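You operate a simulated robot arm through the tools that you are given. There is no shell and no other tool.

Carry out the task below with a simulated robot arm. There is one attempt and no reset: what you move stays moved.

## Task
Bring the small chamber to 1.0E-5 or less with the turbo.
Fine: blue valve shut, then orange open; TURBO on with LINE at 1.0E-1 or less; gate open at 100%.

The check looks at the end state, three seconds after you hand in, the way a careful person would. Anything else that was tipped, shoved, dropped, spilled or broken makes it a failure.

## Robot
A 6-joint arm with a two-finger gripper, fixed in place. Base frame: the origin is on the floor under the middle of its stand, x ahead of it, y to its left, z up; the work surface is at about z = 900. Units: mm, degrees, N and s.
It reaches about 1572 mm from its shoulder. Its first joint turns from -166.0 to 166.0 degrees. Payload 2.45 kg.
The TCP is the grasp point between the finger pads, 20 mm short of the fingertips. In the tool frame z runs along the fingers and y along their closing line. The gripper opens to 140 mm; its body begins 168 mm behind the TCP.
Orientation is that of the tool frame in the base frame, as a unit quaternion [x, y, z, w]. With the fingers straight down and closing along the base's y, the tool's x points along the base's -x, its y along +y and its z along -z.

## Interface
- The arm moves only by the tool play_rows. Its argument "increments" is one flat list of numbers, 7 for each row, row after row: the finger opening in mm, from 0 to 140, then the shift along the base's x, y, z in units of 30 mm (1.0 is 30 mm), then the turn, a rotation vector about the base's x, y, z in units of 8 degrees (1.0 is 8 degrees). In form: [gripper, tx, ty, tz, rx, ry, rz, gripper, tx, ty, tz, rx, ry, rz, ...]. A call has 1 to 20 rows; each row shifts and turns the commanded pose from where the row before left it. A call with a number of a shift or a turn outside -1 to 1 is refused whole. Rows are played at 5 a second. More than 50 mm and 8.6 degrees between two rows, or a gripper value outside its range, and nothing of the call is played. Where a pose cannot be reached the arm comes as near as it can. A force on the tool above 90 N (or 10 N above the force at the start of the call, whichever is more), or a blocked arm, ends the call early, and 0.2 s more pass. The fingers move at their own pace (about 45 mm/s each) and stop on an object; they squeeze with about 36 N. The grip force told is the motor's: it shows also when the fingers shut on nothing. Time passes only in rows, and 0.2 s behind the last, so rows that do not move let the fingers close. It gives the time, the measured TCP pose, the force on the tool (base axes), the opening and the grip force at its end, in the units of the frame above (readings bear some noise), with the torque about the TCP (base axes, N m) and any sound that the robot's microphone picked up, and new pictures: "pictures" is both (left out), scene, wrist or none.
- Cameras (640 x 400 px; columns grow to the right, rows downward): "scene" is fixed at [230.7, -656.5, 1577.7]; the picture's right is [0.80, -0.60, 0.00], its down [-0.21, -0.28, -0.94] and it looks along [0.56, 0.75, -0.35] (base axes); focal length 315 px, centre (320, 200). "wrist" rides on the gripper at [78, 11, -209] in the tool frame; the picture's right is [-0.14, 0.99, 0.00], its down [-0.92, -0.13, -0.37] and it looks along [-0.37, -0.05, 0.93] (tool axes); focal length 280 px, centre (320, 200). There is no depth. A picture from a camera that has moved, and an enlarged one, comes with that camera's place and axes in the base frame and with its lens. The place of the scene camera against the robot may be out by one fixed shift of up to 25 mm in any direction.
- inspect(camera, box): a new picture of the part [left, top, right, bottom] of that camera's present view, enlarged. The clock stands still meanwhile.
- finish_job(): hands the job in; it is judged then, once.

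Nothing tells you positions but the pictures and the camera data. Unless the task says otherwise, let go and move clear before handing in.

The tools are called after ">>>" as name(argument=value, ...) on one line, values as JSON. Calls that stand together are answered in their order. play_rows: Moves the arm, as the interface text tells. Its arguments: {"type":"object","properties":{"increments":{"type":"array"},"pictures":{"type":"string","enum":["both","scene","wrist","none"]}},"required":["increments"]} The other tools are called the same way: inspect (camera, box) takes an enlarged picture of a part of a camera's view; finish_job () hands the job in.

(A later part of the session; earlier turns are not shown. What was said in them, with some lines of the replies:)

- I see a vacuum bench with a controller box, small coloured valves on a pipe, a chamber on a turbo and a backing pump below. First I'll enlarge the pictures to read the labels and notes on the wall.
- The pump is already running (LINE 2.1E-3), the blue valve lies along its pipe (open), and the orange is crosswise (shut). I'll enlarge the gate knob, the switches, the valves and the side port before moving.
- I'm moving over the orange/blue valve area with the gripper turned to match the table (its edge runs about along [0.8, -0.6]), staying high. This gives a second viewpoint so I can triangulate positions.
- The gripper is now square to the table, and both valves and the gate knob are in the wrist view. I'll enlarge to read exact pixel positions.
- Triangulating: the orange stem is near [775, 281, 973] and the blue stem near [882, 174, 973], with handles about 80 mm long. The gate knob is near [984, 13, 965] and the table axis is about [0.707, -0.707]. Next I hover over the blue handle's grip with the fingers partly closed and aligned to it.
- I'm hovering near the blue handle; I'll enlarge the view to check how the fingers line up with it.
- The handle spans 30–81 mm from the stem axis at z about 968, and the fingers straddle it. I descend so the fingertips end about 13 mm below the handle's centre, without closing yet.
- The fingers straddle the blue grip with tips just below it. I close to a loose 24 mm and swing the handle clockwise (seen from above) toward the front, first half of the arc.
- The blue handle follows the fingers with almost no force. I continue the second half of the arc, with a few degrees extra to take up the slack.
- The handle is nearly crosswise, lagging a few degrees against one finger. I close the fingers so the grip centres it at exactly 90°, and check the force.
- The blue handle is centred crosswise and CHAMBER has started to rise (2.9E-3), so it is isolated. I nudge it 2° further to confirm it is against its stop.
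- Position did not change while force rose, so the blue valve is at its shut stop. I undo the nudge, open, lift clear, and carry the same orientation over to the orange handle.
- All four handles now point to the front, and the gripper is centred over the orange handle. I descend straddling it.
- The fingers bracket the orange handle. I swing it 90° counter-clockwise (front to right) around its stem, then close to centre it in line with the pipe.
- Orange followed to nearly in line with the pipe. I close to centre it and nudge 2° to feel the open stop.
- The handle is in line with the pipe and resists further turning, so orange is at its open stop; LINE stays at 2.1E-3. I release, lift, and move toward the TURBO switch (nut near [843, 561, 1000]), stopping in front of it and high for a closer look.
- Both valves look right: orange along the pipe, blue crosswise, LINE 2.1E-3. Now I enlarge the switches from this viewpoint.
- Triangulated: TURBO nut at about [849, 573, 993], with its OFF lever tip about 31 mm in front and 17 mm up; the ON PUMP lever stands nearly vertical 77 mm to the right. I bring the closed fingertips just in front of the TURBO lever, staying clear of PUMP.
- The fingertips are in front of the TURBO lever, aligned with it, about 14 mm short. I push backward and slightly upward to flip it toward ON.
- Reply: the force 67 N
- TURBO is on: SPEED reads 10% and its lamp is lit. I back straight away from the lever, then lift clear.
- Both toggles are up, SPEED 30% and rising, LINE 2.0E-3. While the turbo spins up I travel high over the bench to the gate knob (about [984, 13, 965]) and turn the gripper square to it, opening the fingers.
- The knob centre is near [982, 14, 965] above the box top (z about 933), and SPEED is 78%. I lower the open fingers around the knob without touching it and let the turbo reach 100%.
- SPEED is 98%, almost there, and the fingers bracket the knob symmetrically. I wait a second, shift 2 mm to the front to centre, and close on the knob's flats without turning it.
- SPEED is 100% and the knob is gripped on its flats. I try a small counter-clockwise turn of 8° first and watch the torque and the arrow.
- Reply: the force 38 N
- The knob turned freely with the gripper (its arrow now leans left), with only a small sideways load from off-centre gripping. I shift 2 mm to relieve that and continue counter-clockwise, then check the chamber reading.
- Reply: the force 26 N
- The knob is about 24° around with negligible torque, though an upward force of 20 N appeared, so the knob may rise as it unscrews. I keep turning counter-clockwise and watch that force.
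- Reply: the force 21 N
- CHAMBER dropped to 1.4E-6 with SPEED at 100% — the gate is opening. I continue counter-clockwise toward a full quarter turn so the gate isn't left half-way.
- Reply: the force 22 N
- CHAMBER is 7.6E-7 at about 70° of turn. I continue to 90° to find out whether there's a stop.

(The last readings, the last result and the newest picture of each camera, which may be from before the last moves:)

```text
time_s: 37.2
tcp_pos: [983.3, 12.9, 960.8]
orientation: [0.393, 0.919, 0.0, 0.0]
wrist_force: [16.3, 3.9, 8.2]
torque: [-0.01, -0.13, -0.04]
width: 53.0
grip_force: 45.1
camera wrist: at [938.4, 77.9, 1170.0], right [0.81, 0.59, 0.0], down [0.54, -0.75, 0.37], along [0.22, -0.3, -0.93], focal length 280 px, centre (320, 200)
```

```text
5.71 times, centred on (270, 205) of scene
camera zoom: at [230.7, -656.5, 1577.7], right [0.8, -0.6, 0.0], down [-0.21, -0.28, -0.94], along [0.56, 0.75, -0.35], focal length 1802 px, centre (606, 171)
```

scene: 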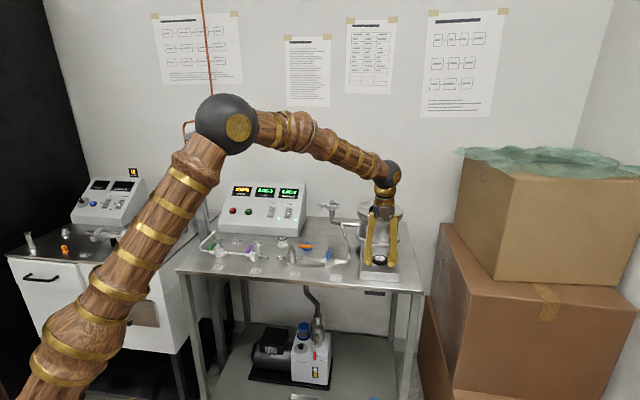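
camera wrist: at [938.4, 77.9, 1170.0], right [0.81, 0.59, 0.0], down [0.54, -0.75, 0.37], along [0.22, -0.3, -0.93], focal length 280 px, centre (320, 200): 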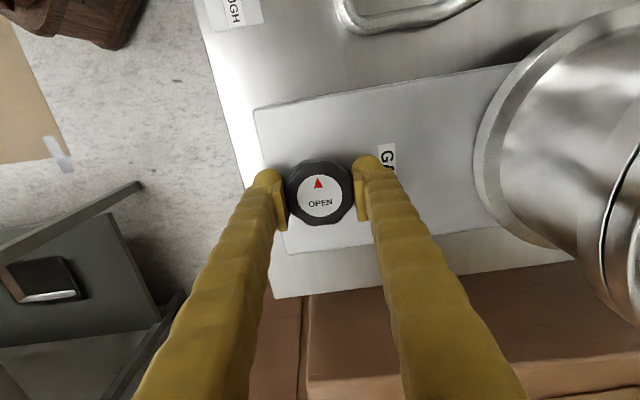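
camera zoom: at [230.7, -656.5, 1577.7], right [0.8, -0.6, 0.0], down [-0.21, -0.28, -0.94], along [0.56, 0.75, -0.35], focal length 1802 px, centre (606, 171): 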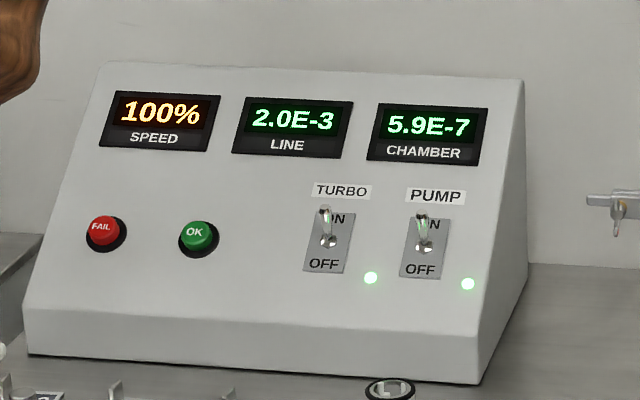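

No stop yet at 90°, and pressure keeps falling in proportion (5.9E-7), so the gate opens further. I keep turning counter-clockwise, watching torque for the fully-open stop.

>>> play_rows(increments=[44, 0.02, 0, 0, 0, 0, 0.8, 44, 0, 0, 0, 0, 0, 0.8, 44, 0, 0, 0, 0, 0, 0.8, 44, 0, 0, 0, 0, 0, 0.8, 44, 0, 0, 0, 0, 0, 0.8, 44, 0, 0, 0, 0, 0, 0.8, 44, 0, 0, 0, 0, 0, 0], pictures="both")

>>> inspect(camera="wrist", box=[260, 130, 380, 250])

>>> inspect(camera="scene", box=[220, 170, 320, 240])

```text
time_s: 38.8
tcp_pos: [985.0, 12.3, 960.5]
orientation: [0.068, 0.998, 0.001, 0.0]
wrist_force: [10.9, 41.8, 11.6]
torque: [0.35, -0.04, -0.09]
width: 53.2
grip_force: 45.0
camera wrist: at [909.3, 36.1, 1170.0], right [0.27, 0.96, 0.0], down [0.89, -0.25, 0.37], along [0.36, -0.1, -0.93], focal length 280 px, centre (320, 200)
```

scene: 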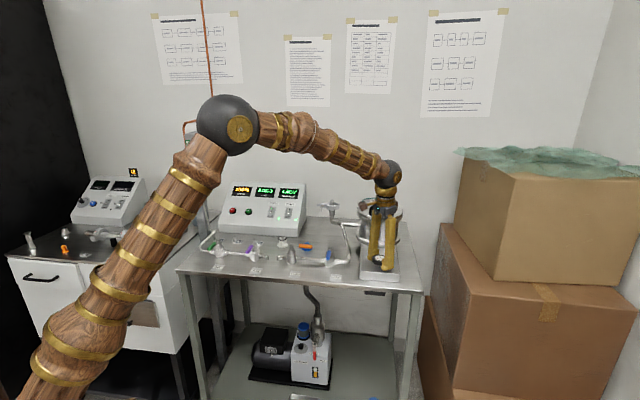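
wrist: 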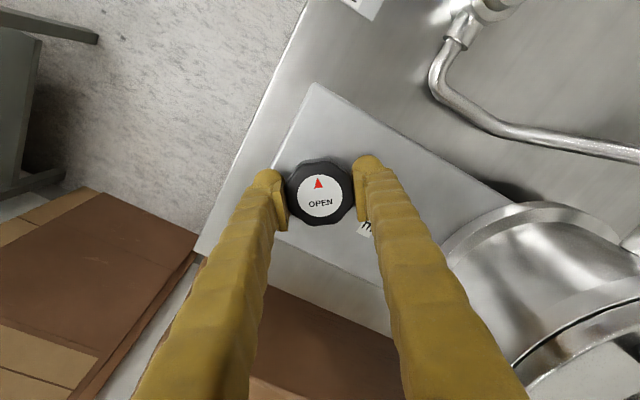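

```text
3.33 times, centred on (320, 190) of wrist
camera zoom: at [909.3, 36.1, 1170.0], right [0.27, 0.96, 0.0], down [0.89, -0.25, 0.37], along [0.36, -0.1, -0.93], focal length 935 px, centre (320, 233)
```

zoom: 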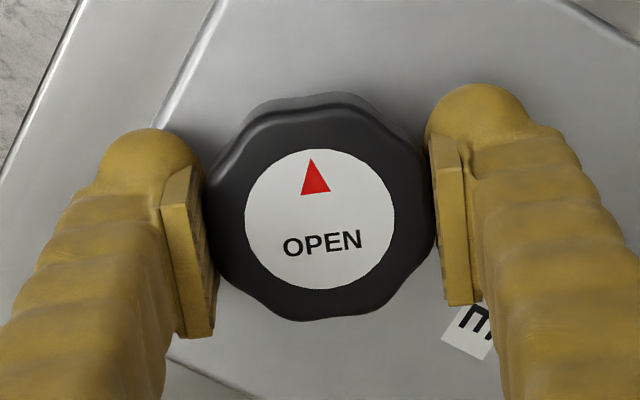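

```text
5.71 times, centred on (270, 205) of scene
camera zoom: at [230.7, -656.5, 1577.7], right [0.8, -0.6, 0.0], down [-0.21, -0.28, -0.94], along [0.56, 0.75, -0.35], focal length 1802 px, centre (606, 171)
```

zoom: 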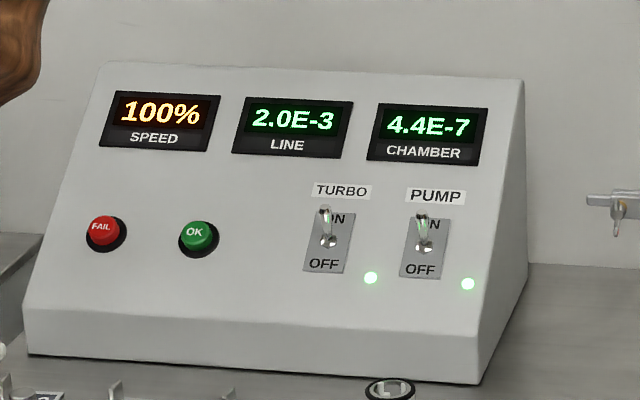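

About 127° around, 4.4E-7, still turning freely. I relieve the sideways load and keep going.

>>> play_rows(increments=[44, 0.02, 0.08, 0, 0, 0, 0.8, 44, 0, 0.02, 0, 0, 0, 0.8, 44, 0, 0, 0, 0, 0, 0.8, 44, 0, 0, 0, 0, 0, 0.8, 44, 0, 0, 0, 0, 0, 0.8, 44, 0, 0, 0, 0, 0, 0.8, 44, 0, 0, 0, 0, 0, 0], pictures="wrist")

>>> inspect(camera="wrist", box=[260, 130, 380, 250])

>>> inspect(camera="scene", box=[220, 170, 320, 240])

```text
time_s: 40.4
tcp_pos: [983.8, 16.6, 960.8]
orientation: [-0.263, 0.965, 0.001, -0.002]
wrist_force: [-39.5, -2.2, 8.9]
torque: [-0.06, 0.36, -0.06]
width: 53.3
grip_force: 44.8
camera wrist: at [913.0, -14.0, 1170.1], right [-0.39, 0.92, 0.0], down [0.86, 0.36, 0.37], along [0.34, 0.14, -0.93], focal length 280 px, centre (320, 200)
```

wrist: 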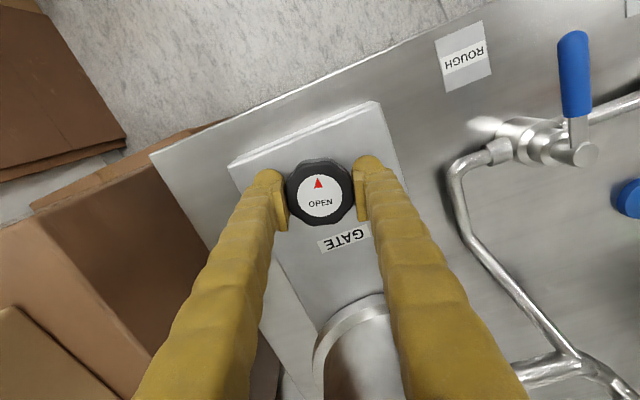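

```text
3.33 times, centred on (320, 190) of wrist
camera zoom: at [913.0, -14.0, 1170.1], right [-0.39, 0.92, 0.0], down [0.86, 0.36, 0.37], along [0.34, 0.14, -0.93], focal length 935 px, centre (320, 233)
```

zoom: 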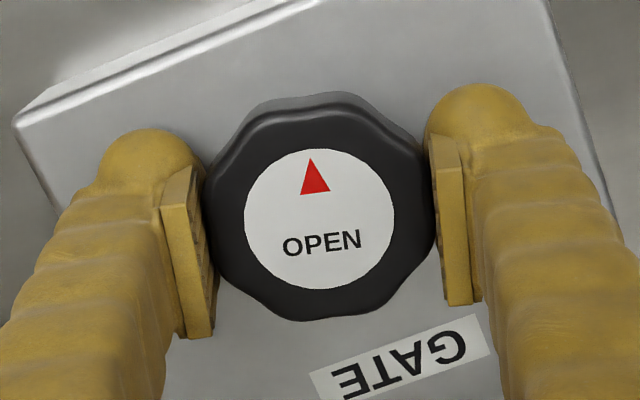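

```text
5.71 times, centred on (270, 205) of scene
camera zoom: at [230.7, -656.5, 1577.7], right [0.8, -0.6, 0.0], down [-0.21, -0.28, -0.94], along [0.56, 0.75, -0.35], focal length 1802 px, centre (606, 171)
```

zoom: 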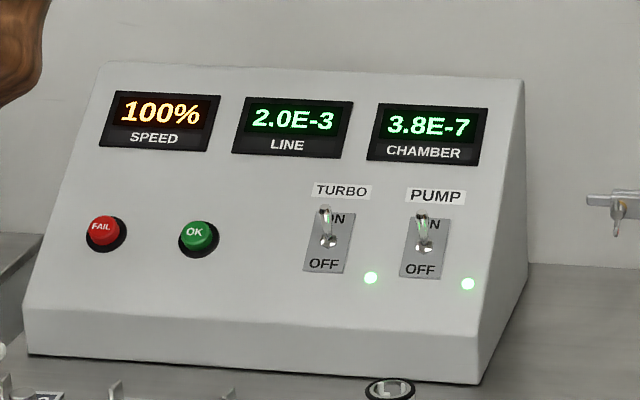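

165° around and 3.8E-7, no stop yet. I relieve the load again and continue.

>>> play_rows(increments=[44, -0.07, -0.02, 0, 0, 0, 0.8, 44, -0.02, -0.02, 0, 0, 0, 0.8, 44, 0, 0, 0, 0, 0, 0.8, 44, 0, 0, 0, 0, 0, 0.8, 44, 0, 0, 0, 0, 0, 0.8, 44, 0, 0, 0, 0, 0, 0.8, 44, 0, 0, 0, 0, 0, 0], pictures="both")

>>> inspect(camera="wrist", box=[260, 130, 380, 250])

>>> inspect(camera="scene", box=[220, 170, 320, 240])

```text
time_s: 42.0
tcp_pos: [983.5, 14.4, 960.4]
orientation: [-0.567, 0.824, 0.0, 0.0]
wrist_force: [28.3, 18.4, -10.3]
torque: [0.1, -0.23, 0.03]
width: 53.1
grip_force: 44.6
camera wrist: at [945.2, -53.7, 1170.1], right [-0.88, 0.48, 0.0], down [0.45, 0.81, 0.37], along [0.18, 0.32, -0.93], focal length 280 px, centre (320, 200)
```

scene: 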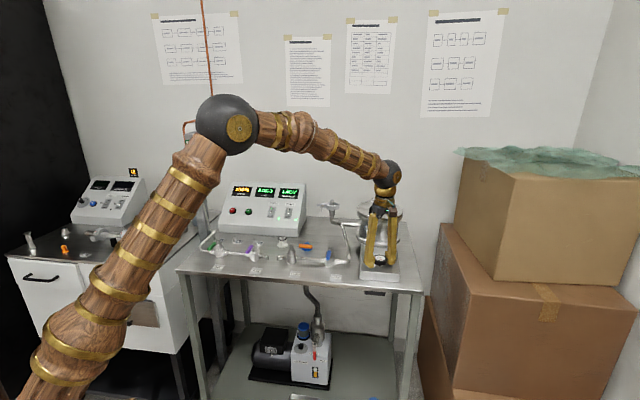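
wrist: 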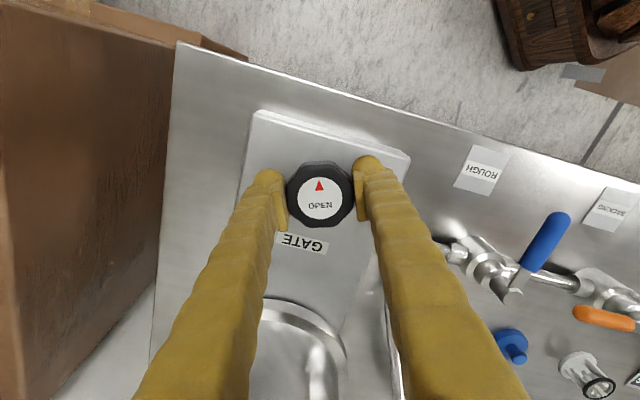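

```text
3.33 times, centred on (320, 190) of wrist
camera zoom: at [945.2, -53.7, 1170.1], right [-0.88, 0.48, 0.0], down [0.45, 0.81, 0.37], along [0.18, 0.32, -0.93], focal length 935 px, centre (320, 233)
```

zoom: 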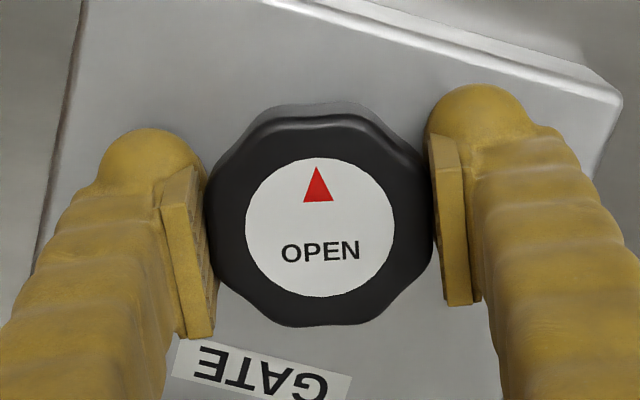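

```text
5.71 times, centred on (270, 205) of scene
camera zoom: at [230.7, -656.5, 1577.7], right [0.8, -0.6, 0.0], down [-0.21, -0.28, -0.94], along [0.56, 0.75, -0.35], focal length 1802 px, centre (606, 171)
```

zoom: 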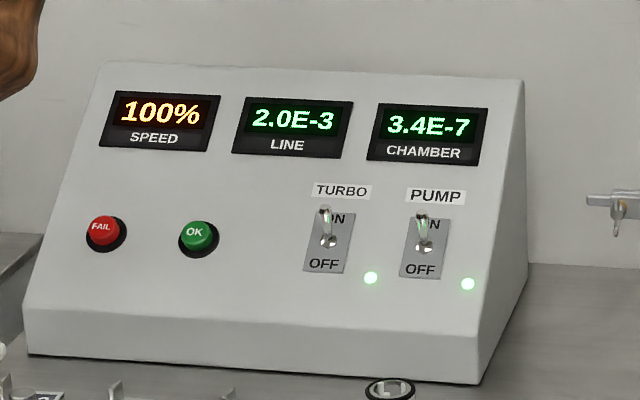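

The knob seems to have begun slipping in the grip at roughly 200°, which suggests a stop. I turn a few degrees more and check whether the knob follows.

>>> play_rows(increments=[44, 0.04, 0.03, 0, 0, 0, 0.6, 44, 0, 0, 0, 0, 0, 0.6, 44, 0, 0, 0, 0, 0, 0], pictures="wrist")

>>> inspect(camera="wrist", box=[260, 130, 380, 250])

>>> inspect(camera="scene", box=[220, 170, 320, 240])

```text
time_s: 42.8
tcp_pos: [982.8, 14.4, 960.9]
orientation: [-0.632, 0.775, 0.001, -0.002]
wrist_force: [-22.6, 3.6, -12.4]
torque: [-0.11, 0.17, 0.0]
width: 52.7
grip_force: 45.1
camera wrist: at [958.2, -59.2, 1170.3], right [-0.94, 0.33, 0.0], down [0.31, 0.88, 0.37], along [0.12, 0.35, -0.93], focal length 280 px, centre (320, 200)
```

wrist: 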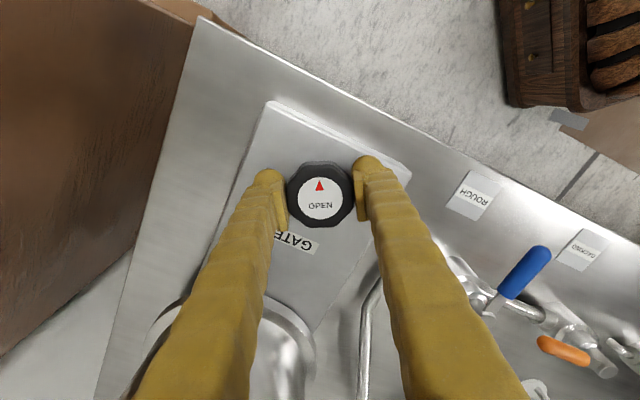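

```text
3.33 times, centred on (320, 190) of wrist
camera zoom: at [958.2, -59.2, 1170.3], right [-0.94, 0.33, 0.0], down [0.31, 0.88, 0.37], along [0.12, 0.35, -0.93], focal length 935 px, centre (320, 233)
```

zoom: 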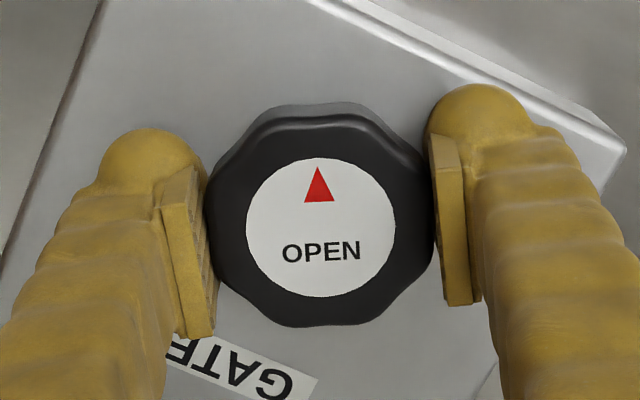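

```text
5.71 times, centred on (270, 205) of scene
camera zoom: at [230.7, -656.5, 1577.7], right [0.8, -0.6, 0.0], down [-0.21, -0.28, -0.94], along [0.56, 0.75, -0.35], focal length 1802 px, centre (606, 171)
```

zoom: 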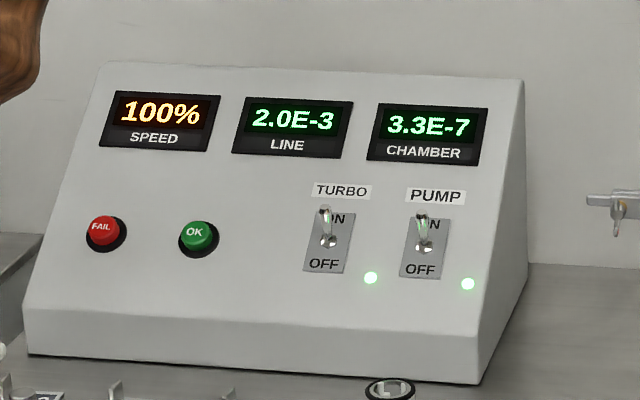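

The knob still follows the gripper (the earlier shift was it seating on the pads), and pressure is 3.3E-7. I keep turning counter-clockwise toward the fully open stop.

>>> play_rows(increments=[44, -0.02, 0, 0, 0, 0, 0.8, 44, 0, 0, 0, 0, 0, 0.8, 44, 0, 0, 0, 0, 0, 0.8, 44, 0, 0, 0, 0, 0, 0.8, 44, 0, 0, 0, 0, 0, 0.8, 44, 0, 0, 0, 0, 0, 0.8, 44, 0, 0, 0, 0, 0, 0], pictures="wrist")

>>> inspect(camera="wrist", box=[260, 130, 380, 250])

>>> inspect(camera="scene", box=[220, 170, 320, 240])

```text
time_s: 44.4
tcp_pos: [984.0, 14.3, 961.9]
orientation: [0.853, -0.522, 0.0, 0.0]
wrist_force: [-22.1, -26.3, -6.1]
torque: [-0.18, 0.06, 0.01]
width: 52.8
grip_force: 45.2
camera wrist: at [1009.4, -59.0, 1170.3], right [-0.95, -0.33, 0.0], down [-0.3, 0.88, 0.37], along [-0.12, 0.35, -0.93], focal length 280 px, centre (320, 200)
```

wrist: 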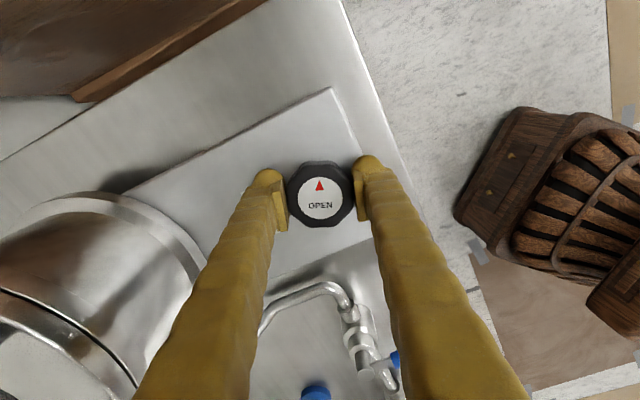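

```text
3.33 times, centred on (320, 190) of wrist
camera zoom: at [1009.4, -59.0, 1170.3], right [-0.95, -0.33, 0.0], down [-0.3, 0.88, 0.37], along [-0.12, 0.35, -0.93], focal length 935 px, centre (320, 233)
```

zoom: 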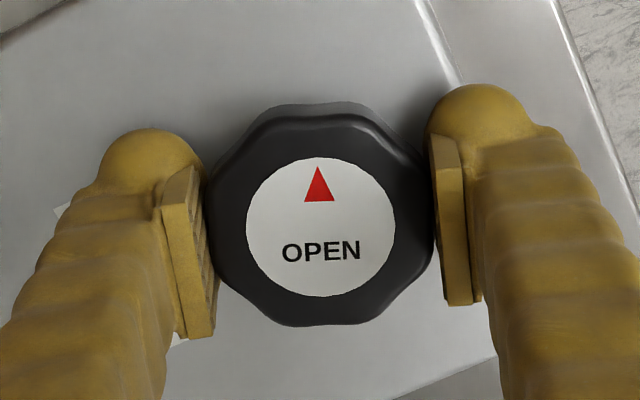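

```text
5.71 times, centred on (270, 205) of scene
camera zoom: at [230.7, -656.5, 1577.7], right [0.8, -0.6, 0.0], down [-0.21, -0.28, -0.94], along [0.56, 0.75, -0.35], focal length 1802 px, centre (606, 171)
```

zoom: 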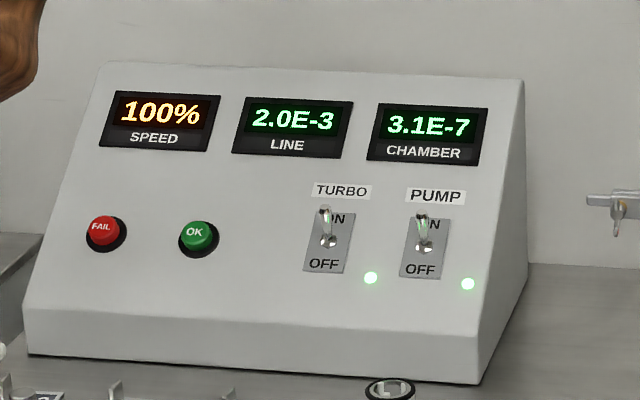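

About 245° and 3.1E-7. I go on in smaller steps, watching for a stop in either the knob or my wrist.

>>> play_rows(increments=[44, -0.02, -0.03, 0, 0, 0, 0.8, 44, 0, 0, 0, 0, 0, 0.8, 44, 0, 0, 0, 0, 0, 0.8, 44, 0, 0, 0, 0, 0, 0.8, 44, 0, 0, 0, 0, 0, 0], pictures="wrist")

>>> inspect(camera="wrist", box=[260, 130, 380, 250])

>>> inspect(camera="scene", box=[220, 170, 320, 240])

```text
time_s: 45.6
tcp_pos: [982.8, 15.3, 961.2]
orientation: [0.947, -0.321, 0.0, 0.0]
wrist_force: [-4.9, -1.8, -4.5]
torque: [0.1, 0.08, -0.56]
width: 53.0
grip_force: 44.3
camera wrist: at [1038.3, -40.2, 1170.3], right [-0.71, -0.7, 0.0], down [-0.65, 0.66, 0.37], along [-0.26, 0.26, -0.93], focal length 280 px, centre (320, 200)
```

wrist: 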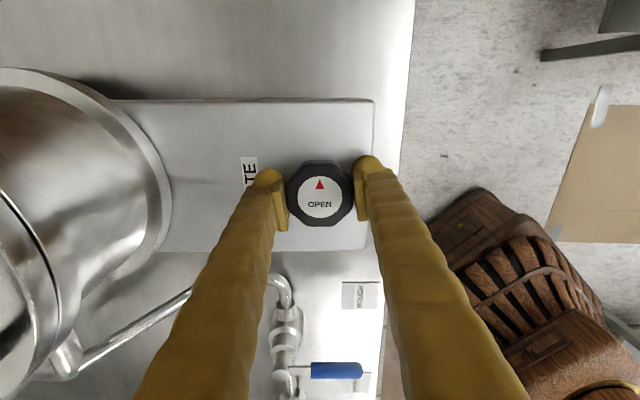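

```text
3.33 times, centred on (320, 190) of wrist
camera zoom: at [1038.3, -40.2, 1170.3], right [-0.71, -0.7, 0.0], down [-0.65, 0.66, 0.37], along [-0.26, 0.26, -0.93], focal length 935 px, centre (320, 233)
```

zoom: 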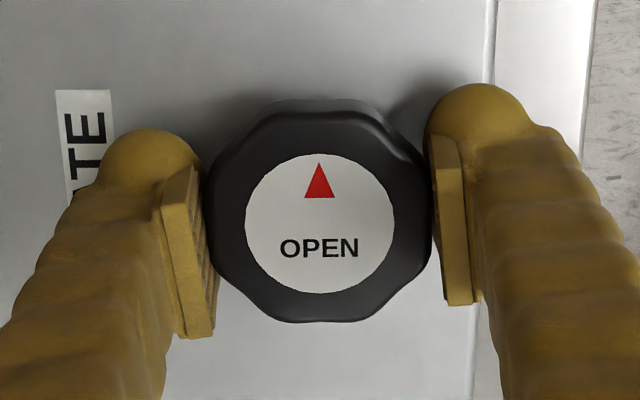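

```text
5.71 times, centred on (270, 205) of scene
camera zoom: at [230.7, -656.5, 1577.7], right [0.8, -0.6, 0.0], down [-0.21, -0.28, -0.94], along [0.56, 0.75, -0.35], focal length 1802 px, centre (606, 171)
```

zoom: 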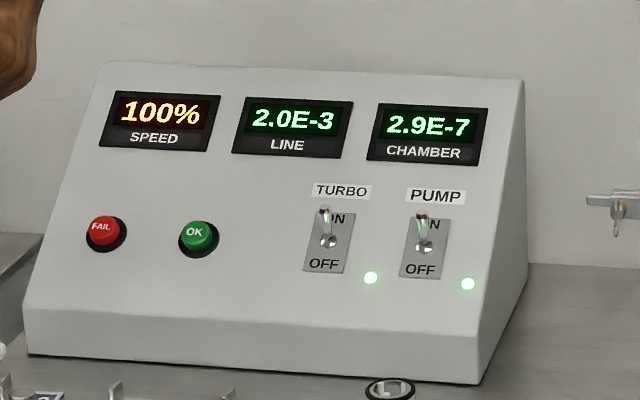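

Torque rose to -0.56 N·m with the arrow now pointing right: the knob is at its fully open stop after a 270° turn, with CHAMBER at 2.9E-7. I release, lift straight up and back away.

>>> play_rows(increments=[60, 0, 0, 0, 0, 0, 0, 90, 0, 0, 0, 0, 0, 0, 90, 0, 0, 0, 0, 0, 0, 90, 0, 0, 0, 0, 0, 0, 90, 0, 0, 1, 0, 0, 0, 90, 0, 0, 1, 0, 0, 0, 90, 0, 0, 1, 0, 0, 0, 90, 0, 0, 1, 0, 0, 0, 90, 0, 0, 1, 0, 0, 0, 90, 0, 0, 1, 0, 0, 0, 90, 0, 0, 1, 0, 0, 0, 90, 0, 0, 0, 0, 0, 0])

>>> inspect(camera="scene", box=[270, 190, 430, 290])

>>> inspect(camera="scene", box=[220, 170, 320, 240])

```text
time_s: 48.2
tcp_pos: [982.5, 14.4, 1169.6]
orientation: [0.947, -0.321, 0.0, 0.0]
wrist_force: [0.0, 0.5, 0.0]
torque: [-0.01, 0.0, 0.04]
width: 90.5
grip_force: 0.2
camera wrist: at [1038.2, -40.5, 1378.5], right [-0.71, -0.7, 0.0], down [-0.65, 0.66, 0.37], along [-0.26, 0.26, -0.93], focal length 280 px, centre (320, 200)
```

scene: 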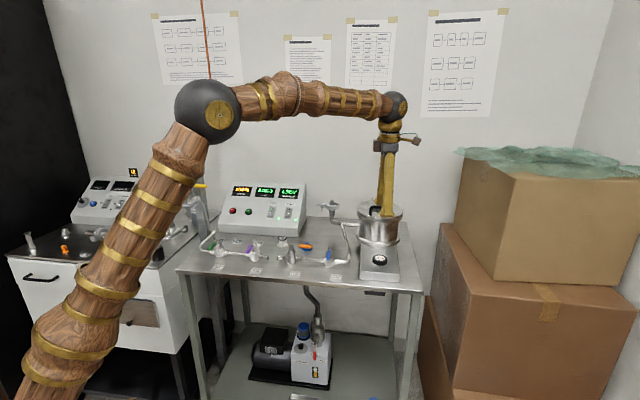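
wrist: 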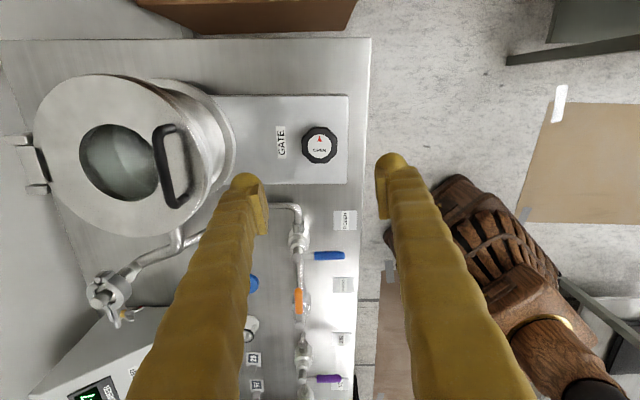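

```text
4.00 times, centred on (350, 240) of scene
camera zoom: at [230.7, -656.5, 1577.7], right [0.8, -0.6, 0.0], down [-0.21, -0.28, -0.94], along [0.56, 0.75, -0.35], focal length 1261 px, centre (200, 40)
```

zoom: 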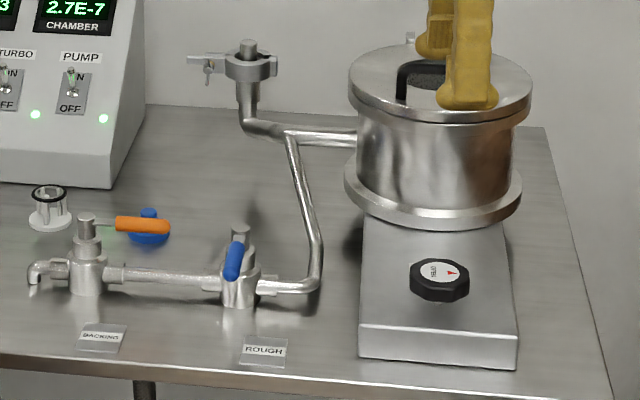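

```text
5.71 times, centred on (270, 205) of scene
camera zoom: at [230.7, -656.5, 1577.7], right [0.8, -0.6, 0.0], down [-0.21, -0.28, -0.94], along [0.56, 0.75, -0.35], focal length 1802 px, centre (606, 171)
```

zoom: 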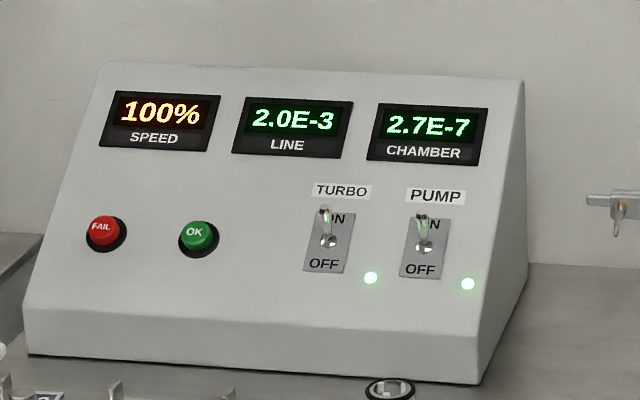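

All settings hold: blue shut, orange open, gate open, SPEED 100%, CHAMBER 2.7E-7. I back the arm well clear of the bench equipment and do a last check.

>>> play_rows(increments=[90, -0.9, 0, 0.5, 0, 0, 0, 90, -0.9, 0, 0.5, 0, 0, 0, 90, -0.9, 0, 0.5, 0, 0, 0, 90, -0.9, 0, 0.5, 0, 0, 0, 90, -0.9, 0, 0.5, 0, 0, 0, 90, -0.9, 0, 0.5, 0, 0, 0, 90, -0.9, 0, 0, 0, 0, 0, 90, 0, 0, 0, 0, 0, 0, 90, 0, 0, 0, 0, 0, 0, 90, 0, 0, 0, 0, 0, 0])

>>> inspect(camera="scene", box=[170, 160, 430, 300])

>>> inspect(camera="scene", box=[220, 170, 320, 240])

```text
time_s: 50.4
tcp_pos: [793.8, 15.5, 1260.5]
orientation: [0.947, -0.322, 0.001, 0.0]
wrist_force: [0.6, 0.6, -0.1]
torque: [-0.03, 0.02, 0.0]
width: 90.1
grip_force: 0.1
camera wrist: at [849.5, -39.9, 1470.3], right [-0.71, -0.7, 0.0], down [-0.65, 0.66, 0.37], along [-0.26, 0.26, -0.93], focal length 280 px, centre (320, 200)
```

scene: 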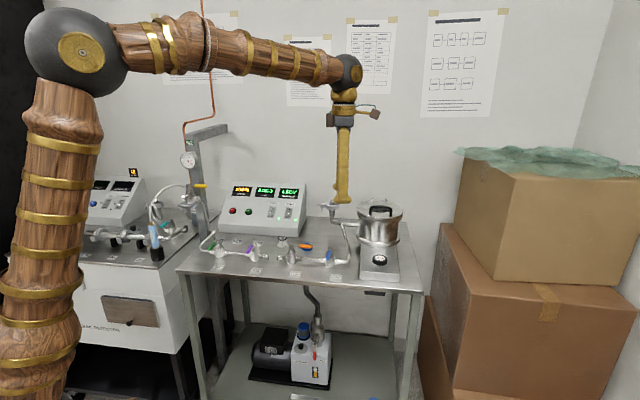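
wrist: 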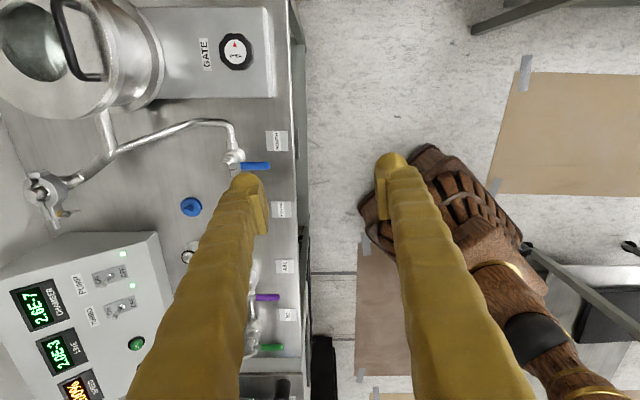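

```text
2.46 times, centred on (300, 230) of scene
camera zoom: at [230.7, -656.5, 1577.7], right [0.8, -0.6, 0.0], down [-0.21, -0.28, -0.94], along [0.56, 0.75, -0.35], focal length 776 px, centre (369, 126)
```

zoom: 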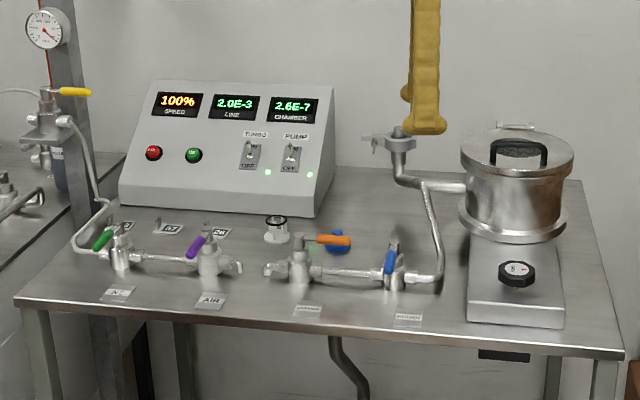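

```text
5.71 times, centred on (270, 205) of scene
camera zoom: at [230.7, -656.5, 1577.7], right [0.8, -0.6, 0.0], down [-0.21, -0.28, -0.94], along [0.56, 0.75, -0.35], focal length 1802 px, centre (606, 171)
```

zoom: 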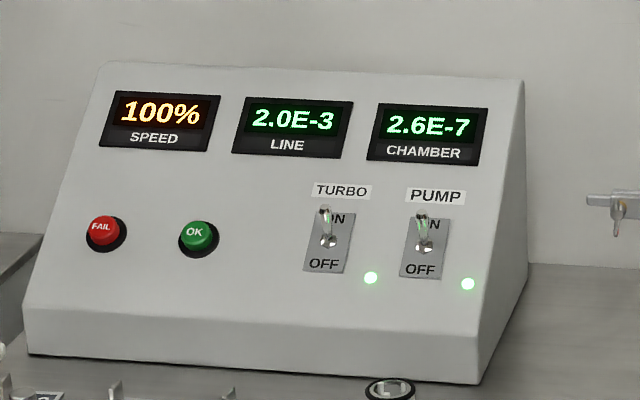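

The arm is clear and nothing else has moved. The displays read SPEED 100%, LINE 2.0E-3 and CHAMBER 2.6E-7, with blue shut, orange open and the gate fully open, so I'm handing the job in.

>>> finish_job()

```text
The job is handed in.
```

The small chamber is at 2.6E-7, well below 1.0E-5, and the turbo is still pumping it. I've handed the job in; no result of the check has come back.

The steps, in order:

1. **Blue valve:** turned crosswise to its shut stop.
2. **Orange valve:** turned in line with its pipe, to its open stop.
3. **TURBO:** switched on with LINE at 2.1E-3; it ran up to 100%.
4. **Gate:** opened once SPEED read 100%. I turned the knob 270° counter-clockwise to its stop, so it is fully open.

At the last check SPEED read 100% and LINE 2.0E-3, with PUMP and TURBO both on. Nothing else was tipped or shifted that I could see in the pictures. The gripper is open, and the arm is raised and backed away from what it handled.
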